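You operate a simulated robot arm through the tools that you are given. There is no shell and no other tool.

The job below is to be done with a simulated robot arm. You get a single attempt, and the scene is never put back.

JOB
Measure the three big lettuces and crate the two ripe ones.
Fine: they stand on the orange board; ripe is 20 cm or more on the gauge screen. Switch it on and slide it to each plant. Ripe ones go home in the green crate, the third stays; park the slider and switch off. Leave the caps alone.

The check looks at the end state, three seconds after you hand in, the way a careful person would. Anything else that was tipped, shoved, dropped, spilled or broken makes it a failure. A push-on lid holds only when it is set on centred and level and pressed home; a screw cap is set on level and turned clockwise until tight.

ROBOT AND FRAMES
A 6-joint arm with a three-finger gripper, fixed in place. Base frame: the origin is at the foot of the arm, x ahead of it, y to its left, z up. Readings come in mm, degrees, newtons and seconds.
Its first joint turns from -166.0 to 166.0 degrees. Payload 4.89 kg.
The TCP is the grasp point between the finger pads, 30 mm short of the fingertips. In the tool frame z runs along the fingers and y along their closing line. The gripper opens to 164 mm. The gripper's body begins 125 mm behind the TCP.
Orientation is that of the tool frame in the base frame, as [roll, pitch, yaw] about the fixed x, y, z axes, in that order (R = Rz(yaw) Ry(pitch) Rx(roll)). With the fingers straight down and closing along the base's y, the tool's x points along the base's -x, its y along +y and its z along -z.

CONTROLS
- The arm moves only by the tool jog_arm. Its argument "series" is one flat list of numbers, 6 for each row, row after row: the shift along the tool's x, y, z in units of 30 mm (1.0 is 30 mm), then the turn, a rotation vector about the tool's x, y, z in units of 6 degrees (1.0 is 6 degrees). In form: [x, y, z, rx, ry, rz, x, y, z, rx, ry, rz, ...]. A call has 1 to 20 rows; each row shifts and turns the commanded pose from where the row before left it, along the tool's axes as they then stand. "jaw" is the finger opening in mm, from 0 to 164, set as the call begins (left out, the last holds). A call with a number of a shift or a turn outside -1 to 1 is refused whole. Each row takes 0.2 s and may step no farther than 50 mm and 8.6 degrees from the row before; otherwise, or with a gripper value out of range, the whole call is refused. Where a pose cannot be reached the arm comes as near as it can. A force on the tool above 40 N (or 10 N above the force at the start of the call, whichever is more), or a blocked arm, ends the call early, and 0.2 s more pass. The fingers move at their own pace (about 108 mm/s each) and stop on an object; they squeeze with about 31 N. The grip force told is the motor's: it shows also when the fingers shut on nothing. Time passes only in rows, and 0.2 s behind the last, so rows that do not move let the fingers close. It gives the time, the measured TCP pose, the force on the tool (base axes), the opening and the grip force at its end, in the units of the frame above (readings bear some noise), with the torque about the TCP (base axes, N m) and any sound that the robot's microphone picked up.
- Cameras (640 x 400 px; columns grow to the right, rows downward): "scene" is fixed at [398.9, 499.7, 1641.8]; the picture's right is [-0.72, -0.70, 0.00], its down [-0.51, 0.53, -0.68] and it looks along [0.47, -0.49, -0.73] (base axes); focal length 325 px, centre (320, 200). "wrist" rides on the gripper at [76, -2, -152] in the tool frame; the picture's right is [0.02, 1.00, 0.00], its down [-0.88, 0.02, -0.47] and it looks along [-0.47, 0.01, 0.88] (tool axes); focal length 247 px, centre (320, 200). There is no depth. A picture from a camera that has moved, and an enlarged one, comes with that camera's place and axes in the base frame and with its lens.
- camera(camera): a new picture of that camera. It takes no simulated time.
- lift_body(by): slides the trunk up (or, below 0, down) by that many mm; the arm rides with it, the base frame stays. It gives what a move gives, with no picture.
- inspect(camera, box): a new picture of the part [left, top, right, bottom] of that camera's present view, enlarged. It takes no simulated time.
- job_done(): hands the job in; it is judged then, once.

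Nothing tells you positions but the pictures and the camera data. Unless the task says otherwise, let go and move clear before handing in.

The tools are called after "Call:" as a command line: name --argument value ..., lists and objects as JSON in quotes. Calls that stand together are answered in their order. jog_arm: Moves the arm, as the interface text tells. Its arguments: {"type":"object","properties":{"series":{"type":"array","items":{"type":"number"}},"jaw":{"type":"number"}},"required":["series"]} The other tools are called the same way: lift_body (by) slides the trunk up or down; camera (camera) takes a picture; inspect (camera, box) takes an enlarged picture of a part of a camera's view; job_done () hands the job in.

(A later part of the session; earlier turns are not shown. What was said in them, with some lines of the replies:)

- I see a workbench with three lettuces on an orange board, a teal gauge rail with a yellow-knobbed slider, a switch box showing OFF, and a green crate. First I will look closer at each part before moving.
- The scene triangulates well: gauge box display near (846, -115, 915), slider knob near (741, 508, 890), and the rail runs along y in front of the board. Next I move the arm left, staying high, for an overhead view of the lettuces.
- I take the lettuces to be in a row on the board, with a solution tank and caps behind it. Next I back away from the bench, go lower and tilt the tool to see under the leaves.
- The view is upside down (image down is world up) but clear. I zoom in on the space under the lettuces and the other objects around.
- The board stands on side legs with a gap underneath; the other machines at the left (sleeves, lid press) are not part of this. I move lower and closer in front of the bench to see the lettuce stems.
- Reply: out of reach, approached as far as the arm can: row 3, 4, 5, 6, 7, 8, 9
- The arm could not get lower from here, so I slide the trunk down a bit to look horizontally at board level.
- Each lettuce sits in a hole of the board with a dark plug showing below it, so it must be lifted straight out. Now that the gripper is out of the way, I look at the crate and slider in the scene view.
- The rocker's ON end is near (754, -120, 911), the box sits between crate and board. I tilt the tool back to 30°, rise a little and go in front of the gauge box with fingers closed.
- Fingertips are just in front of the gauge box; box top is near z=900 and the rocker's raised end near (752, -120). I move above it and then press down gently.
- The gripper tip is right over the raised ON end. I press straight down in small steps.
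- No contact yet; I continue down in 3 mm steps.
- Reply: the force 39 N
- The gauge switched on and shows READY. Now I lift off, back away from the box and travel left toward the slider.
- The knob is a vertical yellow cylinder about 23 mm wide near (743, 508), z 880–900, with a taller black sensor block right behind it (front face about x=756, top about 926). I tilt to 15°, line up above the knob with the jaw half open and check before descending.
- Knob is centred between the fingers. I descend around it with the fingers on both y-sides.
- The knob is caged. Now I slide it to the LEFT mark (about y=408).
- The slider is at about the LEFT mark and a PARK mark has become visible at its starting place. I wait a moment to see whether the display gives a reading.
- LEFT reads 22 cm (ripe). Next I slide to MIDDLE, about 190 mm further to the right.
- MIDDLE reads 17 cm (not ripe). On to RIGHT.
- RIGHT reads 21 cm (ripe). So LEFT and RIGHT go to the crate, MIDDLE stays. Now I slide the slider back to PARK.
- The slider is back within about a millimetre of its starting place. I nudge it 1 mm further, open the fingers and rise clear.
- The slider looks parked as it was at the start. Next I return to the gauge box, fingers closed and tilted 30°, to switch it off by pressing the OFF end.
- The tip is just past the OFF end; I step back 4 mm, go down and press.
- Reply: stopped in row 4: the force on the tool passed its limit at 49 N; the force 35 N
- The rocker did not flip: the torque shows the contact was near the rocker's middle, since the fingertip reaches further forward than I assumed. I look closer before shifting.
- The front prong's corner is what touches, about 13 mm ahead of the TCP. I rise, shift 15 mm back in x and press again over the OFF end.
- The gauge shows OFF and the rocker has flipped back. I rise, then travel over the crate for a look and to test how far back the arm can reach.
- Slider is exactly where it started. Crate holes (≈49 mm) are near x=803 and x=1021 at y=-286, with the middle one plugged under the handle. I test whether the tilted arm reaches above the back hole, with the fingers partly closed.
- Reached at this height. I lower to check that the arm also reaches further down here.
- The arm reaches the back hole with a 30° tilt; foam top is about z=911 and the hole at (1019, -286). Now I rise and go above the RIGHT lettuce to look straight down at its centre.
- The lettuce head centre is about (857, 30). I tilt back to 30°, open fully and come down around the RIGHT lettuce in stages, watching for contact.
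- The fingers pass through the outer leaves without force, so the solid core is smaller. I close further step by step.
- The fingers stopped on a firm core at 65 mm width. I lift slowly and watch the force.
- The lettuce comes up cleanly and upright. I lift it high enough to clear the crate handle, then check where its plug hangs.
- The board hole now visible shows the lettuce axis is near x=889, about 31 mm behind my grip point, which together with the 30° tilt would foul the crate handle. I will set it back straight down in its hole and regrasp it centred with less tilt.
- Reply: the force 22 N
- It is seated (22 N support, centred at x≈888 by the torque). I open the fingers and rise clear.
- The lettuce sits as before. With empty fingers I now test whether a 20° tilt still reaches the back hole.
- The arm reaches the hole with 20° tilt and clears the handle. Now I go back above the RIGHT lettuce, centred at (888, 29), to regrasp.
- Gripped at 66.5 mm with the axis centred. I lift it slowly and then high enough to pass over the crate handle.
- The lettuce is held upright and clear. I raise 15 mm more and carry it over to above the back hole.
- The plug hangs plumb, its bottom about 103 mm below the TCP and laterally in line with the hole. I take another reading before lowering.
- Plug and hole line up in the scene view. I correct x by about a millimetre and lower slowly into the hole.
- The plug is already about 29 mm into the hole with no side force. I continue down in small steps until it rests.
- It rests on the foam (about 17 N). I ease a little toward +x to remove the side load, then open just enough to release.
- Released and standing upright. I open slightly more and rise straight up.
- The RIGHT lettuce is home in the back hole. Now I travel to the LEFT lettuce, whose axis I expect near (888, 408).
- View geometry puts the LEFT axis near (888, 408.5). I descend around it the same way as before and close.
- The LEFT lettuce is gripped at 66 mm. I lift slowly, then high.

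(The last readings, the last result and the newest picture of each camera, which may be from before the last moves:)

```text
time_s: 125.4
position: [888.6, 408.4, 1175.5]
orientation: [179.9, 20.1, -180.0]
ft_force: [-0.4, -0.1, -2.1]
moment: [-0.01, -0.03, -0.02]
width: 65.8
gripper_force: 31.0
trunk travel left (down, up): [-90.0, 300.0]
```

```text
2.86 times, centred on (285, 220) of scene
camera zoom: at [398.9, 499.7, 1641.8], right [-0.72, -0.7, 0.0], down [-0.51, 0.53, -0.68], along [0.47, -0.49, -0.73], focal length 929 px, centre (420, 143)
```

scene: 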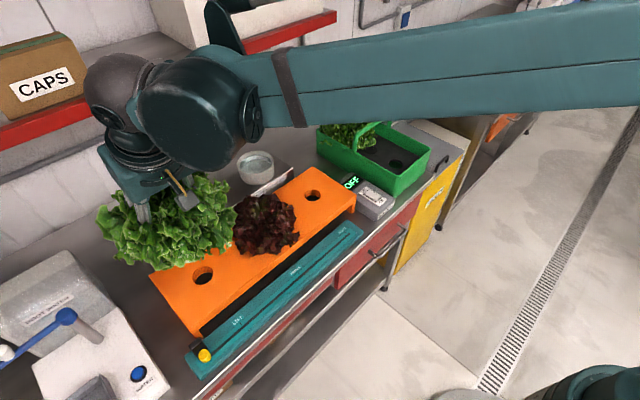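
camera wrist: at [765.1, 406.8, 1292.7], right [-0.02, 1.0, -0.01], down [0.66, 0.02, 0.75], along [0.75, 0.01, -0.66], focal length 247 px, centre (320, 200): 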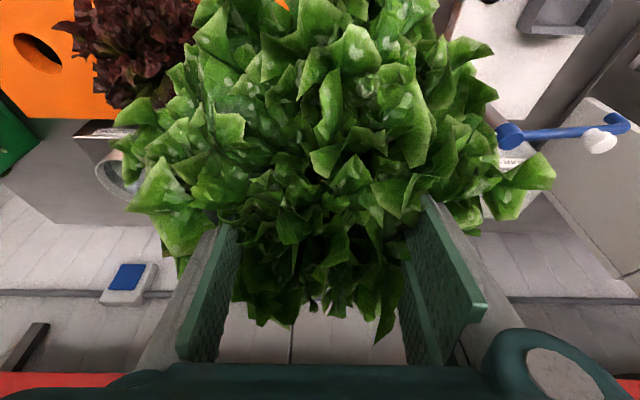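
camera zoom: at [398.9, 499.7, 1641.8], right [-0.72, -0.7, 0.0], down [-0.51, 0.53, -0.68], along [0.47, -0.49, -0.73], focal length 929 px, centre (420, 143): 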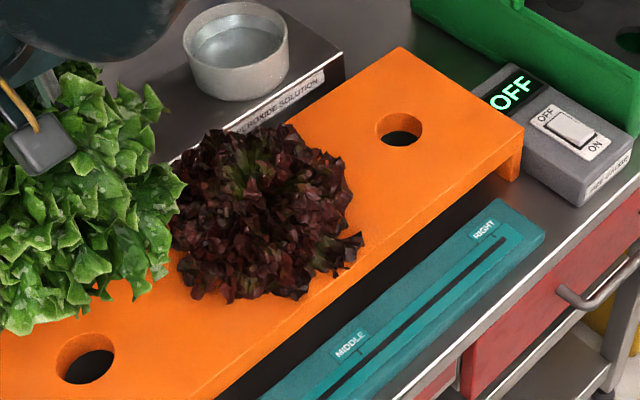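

The LEFT hole confirms the axis at about (889, 408), so the grip is centred. I carry it over the bench to above the front crate hole at about (804, -286).

Call:
jog_arm --series '[0.11, -0.964, -0.04, 0, 0, 0, 0.11, -0.964, -0.04, 0, 0, 0, 0.11, -0.964, -0.04, 0, 0, 0, 0.11, -0.964, -0.04, 0, 0, 0, 0.11, -0.964, -0.04, 0, 0, 0, 0.11, -0.964, -0.04, 0, 0, 0, 0.11, -0.964, -0.04, 0, 0, 0, 0.11, -0.964, -0.04, 0, 0, 0, 0.11, -0.964, -0.04, 0, 0, 0, 0.11, -0.964, -0.04, 0, 0, 0, 0.11, -0.964, -0.04, 0, 0, 0, 0.11, -0.964, -0.04, 0, 0, 0, 0, 0, 0, 0, 0, 0]'

Call:
jog_arm --series '[0.11, -0.964, -0.04, 0, 0, 0, 0.11, -0.964, -0.04, 0, 0, 0, 0.11, -0.964, -0.04, 0, 0, 0, 0.11, -0.964, -0.04, 0, 0, 0, 0.11, -0.964, -0.04, 0, 0, 0, 0.11, -0.964, -0.04, 0, 0, 0, 0.11, -0.964, -0.04, 0, 0, 0, 0.11, -0.964, -0.04, 0, 0, 0, 0.11, -0.964, -0.04, 0, 0, 0, 0.11, -0.964, -0.04, 0, 0, 0, 0.11, -0.964, -0.04, 0, 0, 0, 0.11, -0.964, -0.04, 0, 0, 0, 0, 0, 0, 0, 0, 0]'

Call:
jog_arm --series '[0, 0, 0, 0, 0, 0]'

Call:
jog_arm --series '[0, 0, 0, 0, 0, 0]'

Call:
inspect --camera "scene" --box '[300, 60, 460, 210]'

Call:
camera --camera "wrist"

```text
time_s: 128.2
position: [844.8, 61.3, 1173.8]
orientation: [180.0, 20.1, 180.0]
ft_force: [0.5, 0.5, -1.2]
moment: [-0.02, -0.02, 0.01]
width: 65.7
gripper_force: 30.9
trunk travel left (down, up): [-90.0, 300.0]
```

```text
time_s: 131.0
position: [805.7, -286.1, 1175.9]
orientation: [-180.0, 20.2, -180.0]
ft_force: [0.0, 0.1, -1.5]
moment: [-0.03, -0.01, -0.04]
width: 65.4
gripper_force: 31.1
trunk travel left (down, up): [-90.0, 300.0]
```

```text
time_s: 131.4
position: [804.7, -285.8, 1175.7]
orientation: [180.0, 20.1, 179.9]
ft_force: [0.2, -0.2, -2.1]
moment: [0.02, -0.02, 0.01]
width: 65.5
gripper_force: 31.1
trunk travel left (down, up): [-90.0, 300.0]
```

```text
time_s: 131.8
position: [804.6, -285.0, 1175.5]
orientation: [179.9, 20.1, -179.9]
ft_force: [0.1, -0.7, -2.4]
moment: [0.02, -0.01, 0.01]
width: 65.4
gripper_force: 31.1
trunk travel left (down, up): [-90.0, 300.0]
```

```text
2.67 times, centred on (380, 135) of scene
camera zoom: at [398.9, 499.7, 1641.8], right [-0.72, -0.7, 0.0], down [-0.51, 0.53, -0.68], along [0.47, -0.49, -0.73], focal length 867 px, centre (160, 373)
```

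zoom: 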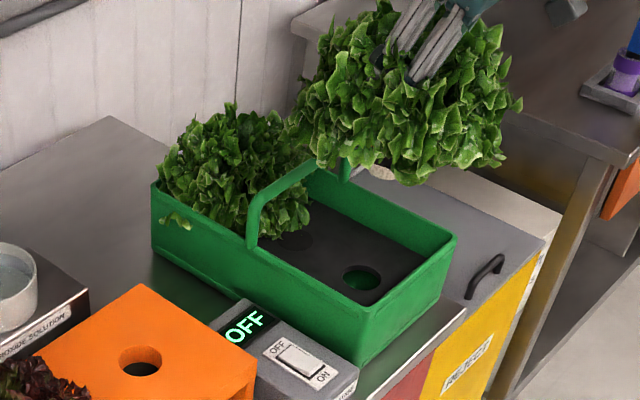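

```text
taken
camera wrist: at [680.8, -288.0, 1293.3], right [-0.02, 1.0, -0.01], down [0.66, 0.02, 0.75], along [0.75, 0.01, -0.66], focal length 247 px, centre (320, 200)
```

wrist: 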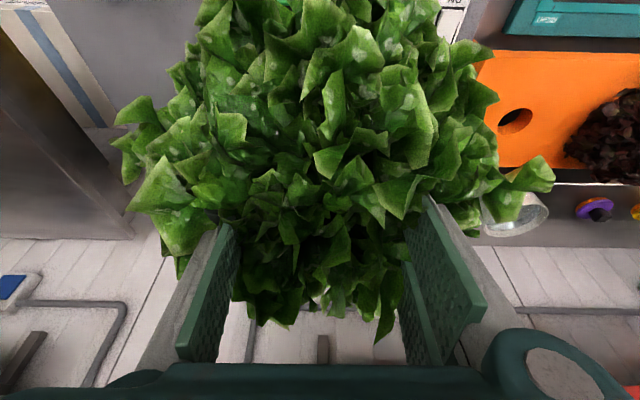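

Above the front hole. I check the plug's line-up in the scene view and lower partway.

Call:
jog_arm --series '[0.274, 0, 0.752, 0, 0, 0, 0.274, 0, 0.752, 0, 0, 0, 0.274, 0, 0.752, 0, 0, 0, 0.274, 0, 0.752, 0, 0, 0, 0.274, 0, 0.752, 0, 0, 0, 0.171, 0, 0.47, 0, 0, 0, 0.114, 0, 0.313, 0, 0, 0, 0, 0, 0, 0, 0, 0]'

Call:
jog_arm --series '[0, 0, 0, 0, 0, 0]'

Call:
jog_arm --series '[0, 0, 0, 0, 0, 0]'

Call:
inspect --camera "scene" --box '[360, 130, 430, 180]'

Call:
inspect --camera "scene" --box '[300, 60, 460, 210]'

```text
time_s: 133.6
position: [804.0, -284.7, 1030.9]
orientation: [180.0, 20.2, 179.9]
ft_force: [0.0, -0.4, -1.9]
moment: [-0.02, 0.03, 0.05]
width: 65.5
gripper_force: 30.8
trunk travel left (down, up): [-90.0, 300.0]
```

```text
time_s: 134.0
position: [804.2, -284.6, 1030.3]
orientation: [-180.0, 20.1, -180.0]
ft_force: [0.6, -0.6, -2.0]
moment: [0.01, 0.0, -0.01]
width: 65.2
gripper_force: 31.2
trunk travel left (down, up): [-90.0, 300.0]
```

```text
time_s: 134.4
position: [804.4, -284.3, 1030.9]
orientation: [-179.9, 20.0, -179.9]
ft_force: [0.5, -0.1, -2.0]
moment: [0.02, 0.03, 0.0]
width: 65.4
gripper_force: 30.6
trunk travel left (down, up): [-90.0, 300.0]
```

```text
8.00 times, centred on (395, 155) of scene
camera zoom: at [398.9, 499.7, 1641.8], right [-0.72, -0.7, 0.0], down [-0.51, 0.53, -0.68], along [0.47, -0.49, -0.73], focal length 2600 px, centre (-280, 560)
```

zoom: 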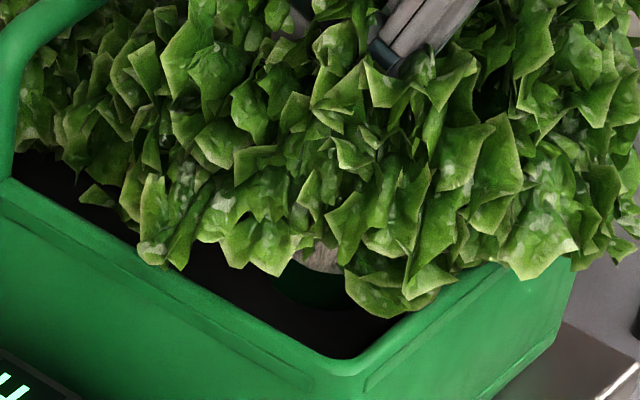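

```text
2.67 times, centred on (380, 135) of scene
camera zoom: at [398.9, 499.7, 1641.8], right [-0.72, -0.7, 0.0], down [-0.51, 0.53, -0.68], along [0.47, -0.49, -0.73], focal length 867 px, centre (160, 373)
```

zoom: 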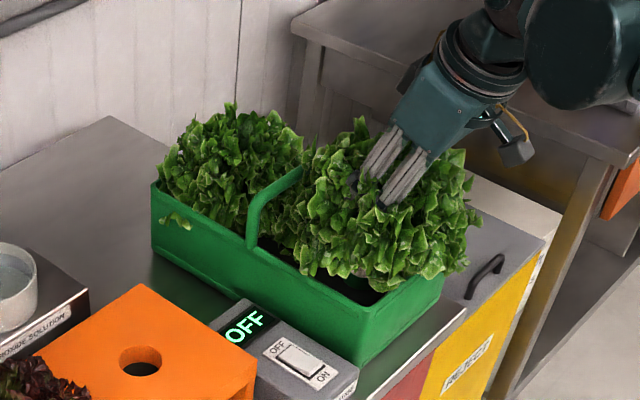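

Plug and hole line up within a couple of millimetres. I lower it slowly into the hole.

Call:
jog_arm --series '[0.091, 0, 0.251, 0, 0, 0, 0.091, 0, 0.251, 0, 0, 0, 0.091, 0, 0.251, 0, 0, 0, 0, 0, 0, 0, 0, 0]'

Call:
jog_arm --series '[0.057, 0, 0.157, 0, 0, 0, 0.057, 0, 0.157, 0, 0, 0, 0.057, 0, 0.157, 0, 0, 0, 0.057, 0, 0.157, 0, 0, 0, 0, 0, 0, 0, 0, 0]'

Call:
jog_arm --series '[0.034, 0, 0.094, 0, 0, 0, 0.034, 0, 0.094, 0, 0, 0, 0.034, 0, 0.094, 0, 0, 0, 0, 0, 0, 0, 0, 0]'

```text
time_s: 135.4
position: [802.6, -286.3, 1007.0]
orientation: [180.0, 20.1, 180.0]
ft_force: [0.0, 0.1, -1.7]
moment: [0.0, 0.01, 0.02]
width: 65.4
gripper_force: 31.0
trunk travel left (down, up): [-90.0, 300.0]
```

```text
time_s: 136.6
position: [803.9, -284.9, 984.4]
orientation: [-180.0, 20.1, 179.9]
ft_force: [-0.1, -0.1, -1.5]
moment: [0.0, -0.01, 0.03]
width: 65.6
gripper_force: 30.6
trunk travel left (down, up): [-90.0, 300.0]
```

```text
time_s: 137.6
position: [803.3, -285.0, 977.4]
orientation: [180.0, 20.1, -180.0]
ft_force: [0.4, 0.3, -2.6]
moment: [0.03, -0.01, -0.02]
width: 65.5
gripper_force: 30.3
trunk travel left (down, up): [-90.0, 300.0]
```

Call:
jog_arm --series '[0.023, 0, 0.063, 0, 0, 0, 0.023, 0, 0.063, 0, 0, 0, 0, 0, 0, 0, 0, 0]'

Call:
jog_arm --series '[0.011, 0, 0.031, 0, 0, 0, 0.011, 0, 0.031, 0, 0, 0, 0, 0, 0, 0, 0, 0]'

```text
time_s: 138.4
position: [803.8, -285.6, 972.8]
orientation: [180.0, 20.1, 180.0]
ft_force: [-0.4, -0.1, -1.8]
moment: [0.01, 0.0, 0.01]
width: 65.5
gripper_force: 31.3
trunk travel left (down, up): [-90.0, 300.0]
```

```text
time_s: 139.2
position: [805.4, -284.8, 971.8]
orientation: [-179.9, 20.1, 179.9]
ft_force: [0.4, -0.6, -1.0]
moment: [-0.01, -0.01, -0.02]
width: 65.1
gripper_force: 31.2
trunk travel left (down, up): [-90.0, 300.0]
```

Call:
jog_arm --series '[0.011, 0, 0.031, 0, 0, 0, 0.011, 0, 0.031, 0, 0, 0, 0, 0, 0, 0, 0, 0]'

Call:
jog_arm --series '[0, 0, 0, 0, 0, 0]'

```text
time_s: 140.0
position: [805.1, -284.5, 970.5]
orientation: [-180.0, 20.2, 180.0]
ft_force: [6.7, 2.0, 20.7]
moment: [-0.17, -0.19, 0.1]
width: 65.3
gripper_force: 31.2
trunk travel left (down, up): [-90.0, 300.0]
```

```text
time_s: 140.4
position: [804.4, -285.3, 969.6]
orientation: [-179.9, 20.1, 180.0]
ft_force: [7.5, 1.8, 21.4]
moment: [-0.17, -0.27, 0.13]
width: 65.6
gripper_force: 30.6
trunk travel left (down, up): [-90.0, 300.0]
```

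Seated at the expected height (about 21 N). I ease the load, open a little, check, then open wider and rise.

Call:
jog_arm --series '[-0.008, 0, -0.016, 0, 0, 0, 0, 0, 0, 0, 0, 0]'

Call:
jog_arm --series '[0, 0, 0, 0, 0, 0, 0, 0, 0, 0, 0, 0, 0, 0, 0, 0, 0, 0]' --jaw 96

Call:
jog_arm --series '[0, 0, 0, 0, 0, 0, -0.057, 0, -0.157, 0, 0, 0, -0.114, 0, -0.313, 0, 0, 0, -0.171, 0, -0.47, 0, 0, 0, -0.171, 0, -0.47, 0, 0, 0, 0, 0, 0, 0, 0, 0]' --jaw 112

Call:
inspect --camera "scene" --box '[300, 60, 460, 210]'

```text
time_s: 141.0
position: [803.3, -285.8, 969.6]
orientation: [-180.0, 20.1, 180.0]
ft_force: [2.1, 0.4, 9.6]
moment: [-0.13, -0.23, 0.08]
width: 65.4
gripper_force: 31.5
trunk travel left (down, up): [-90.0, 300.0]
```

```text
time_s: 141.8
position: [803.9, -285.0, 969.0]
orientation: [180.0, 20.2, -180.0]
ft_force: [-0.2, 0.6, 0.7]
moment: [-0.03, 0.01, 0.02]
width: 96.2
gripper_force: 0.1
trunk travel left (down, up): [-90.0, 300.0]
```

```text
time_s: 143.2
position: [805.8, -284.2, 1014.6]
orientation: [-179.9, 20.1, 180.0]
ft_force: [-0.3, -0.8, -0.7]
moment: [0.0, 0.0, 0.01]
width: 112.2
gripper_force: 0.1
trunk travel left (down, up): [-90.0, 300.0]
```

```text
2.67 times, centred on (380, 135) of scene
camera zoom: at [398.9, 499.7, 1641.8], right [-0.72, -0.7, 0.0], down [-0.51, 0.53, -0.68], along [0.47, -0.49, -0.73], focal length 867 px, centre (160, 373)
```

zoom: 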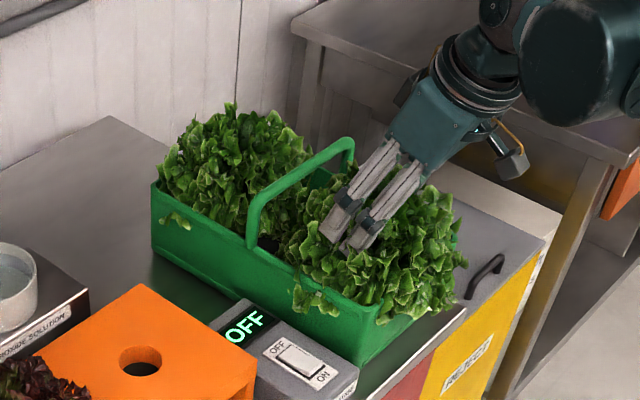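

Both lettuces stand in the crate and the gauge is off. I rise further and back away, then check everything from several views.

Call:
jog_arm --series '[-0.342, 0, -0.94, 0, 0, 0, -0.342, 0, -0.94, 0, 0, 0, -0.342, 0, -0.94, 0, 0, 0, -0.342, 0, -0.94, 0, 0, 0, -0.342, 0, -0.94, 0, 0, 0, -0.342, 0, -0.94, 0, 0, 0, 0.94, 0, -0.342, 0, 0, 0, 0.94, 0, -0.342, 0, 0, 0, 0.94, 0, -0.342, 0, 0, 0, 0.94, 0, -0.342, 0, 0, 0, 0.94, 0, -0.342, 0, 0, 0, 0.94, 0, -0.342, 0, 0, 0, 0, 0, 0, 0, 0, 0]'

Call:
camera --camera "scene"

Call:
camera --camera "wrist"

```text
time_s: 146.0
position: [623.9, -284.2, 1195.0]
orientation: [-180.0, 20.1, -179.9]
ft_force: [-0.8, 0.0, -0.5]
moment: [-0.04, 0.0, 0.01]
width: 112.3
gripper_force: 0.1
trunk travel left (down, up): [-90.0, 300.0]
```

```text
taken
```

scene: 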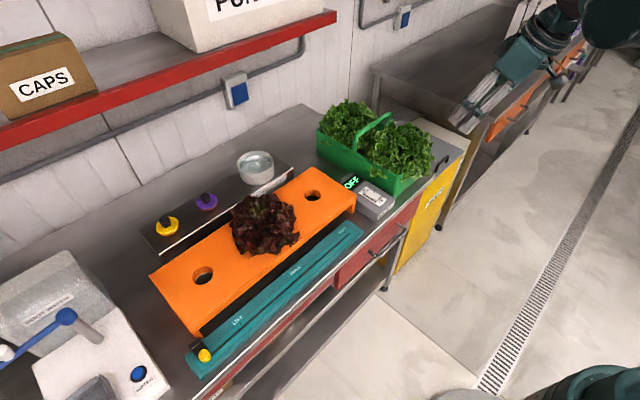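

```text
taken
camera wrist: at [500.5, -286.7, 1311.9], right [-0.02, 1.0, -0.01], down [0.66, 0.02, 0.75], along [0.75, 0.01, -0.66], focal length 247 px, centre (320, 200)
```

wrist: 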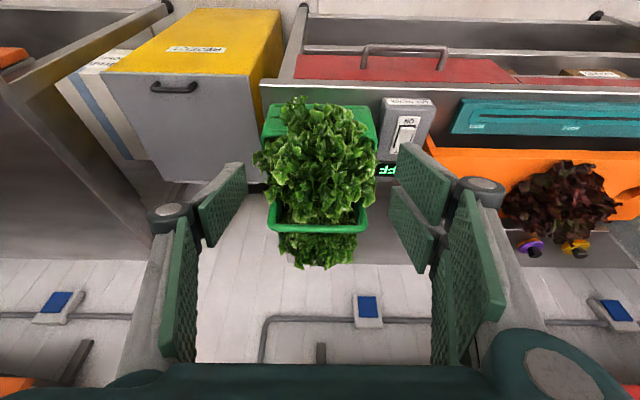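

Call:
inspect --camera "scene" --box '[300, 80, 460, 220]'

Call:
inspect --camera "scene" --box '[140, 140, 320, 300]'

Call:
inspect --camera "scene" --box '[180, 310, 260, 380]'

Call:
inspect --camera "scene" --box '[340, 165, 400, 225]'

Call:
inspect --camera "wrist" --box '[230, 80, 410, 280]'

```text
2.86 times, centred on (380, 150) of scene
camera zoom: at [398.9, 499.7, 1641.8], right [-0.72, -0.7, 0.0], down [-0.51, 0.53, -0.68], along [0.47, -0.49, -0.73], focal length 929 px, centre (149, 343)
```

zoom: 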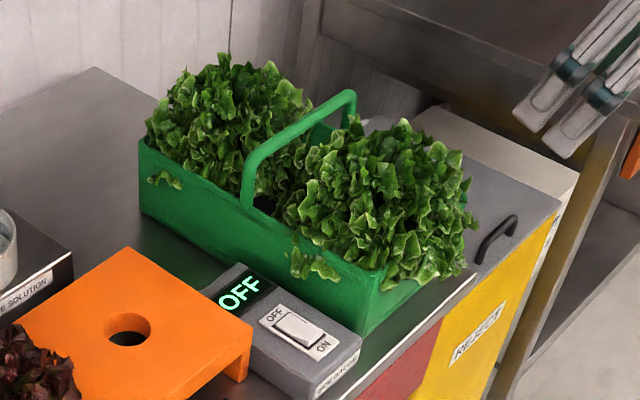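

```text
2.50 times, centred on (230, 220) of scene
camera zoom: at [398.9, 499.7, 1641.8], right [-0.72, -0.7, 0.0], down [-0.51, 0.53, -0.68], along [0.47, -0.49, -0.73], focal length 813 px, centre (545, 150)
```

zoom: 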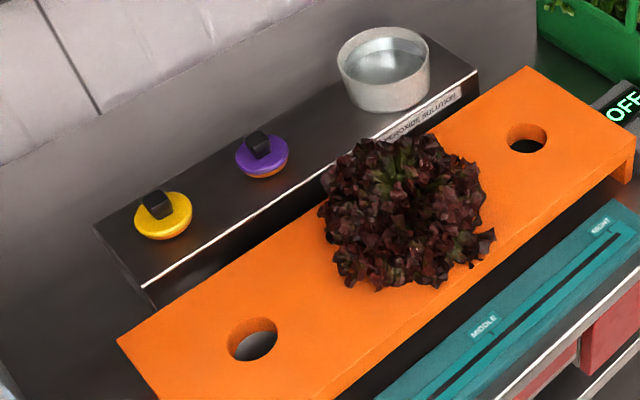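

```text
5.71 times, centred on (220, 345) of scene
camera zoom: at [398.9, 499.7, 1641.8], right [-0.72, -0.7, 0.0], down [-0.51, 0.53, -0.68], along [0.47, -0.49, -0.73], focal length 1858 px, centre (891, -629)
```

zoom: 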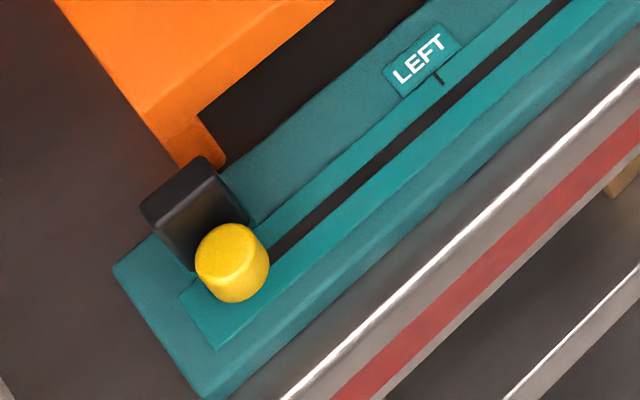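

```text
6.67 times, centred on (370, 195) of scene
camera zoom: at [398.9, 499.7, 1641.8], right [-0.72, -0.7, 0.0], down [-0.51, 0.53, -0.68], along [0.47, -0.49, -0.73], focal length 2167 px, centre (-13, 233)
```

zoom: 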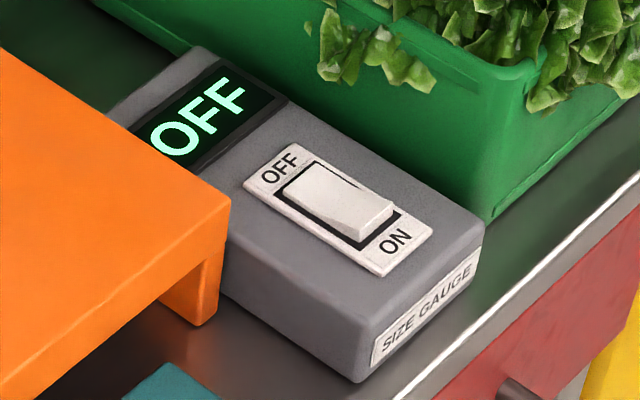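

```text
2.00 times, centred on (320, 180) of wrist
camera zoom: at [500.5, -286.7, 1311.9], right [-0.02, 1.0, -0.01], down [0.66, 0.02, 0.75], along [0.75, 0.01, -0.66], focal length 494 px, centre (320, 240)
```

zoom: 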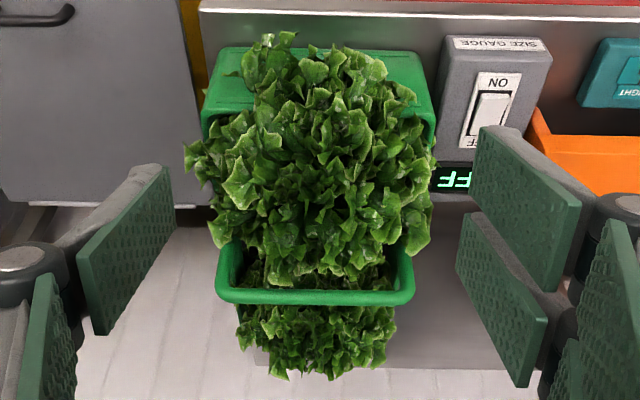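

Both ripe lettuces (LEFT 22 cm, RIGHT 21 cm) stand upright in the crate's end holes, and the 17 cm one stays on the board. The slider is at PARK, the gauge shows OFF, the caps are untouched and the arm is clear, so I hand in.

Call:
job_done

```text
The job is handed in.
```

I measured all three lettuces, crated the two ripe ones and handed the job in; no verdict has come back.

| Lettuce | Gauge reading | Where it is now |
|---|---|---|
| LEFT | 22 cm | green crate, front hole |
| MIDDLE | 17 cm | still on the orange board |
| RIGHT | 21 cm | green crate, back hole |

- **Gauge:** the slider is back at PARK, where it started. The switch is off and the screen shows OFF.
- **Caps and the rest:** in the last pictures the caps, the cup and the crate were where they had been. The arm was clear of the bench.
- **Crate fit:** both lettuces stand upright in their holes. Some outer leaves show through the crate's side wall in the pictures, but I felt no contact from the leaves at any point.
- **RIGHT was lifted twice:** my first grip was off-centre, so I set it back in its board hole and took it again before moving it to the crate.
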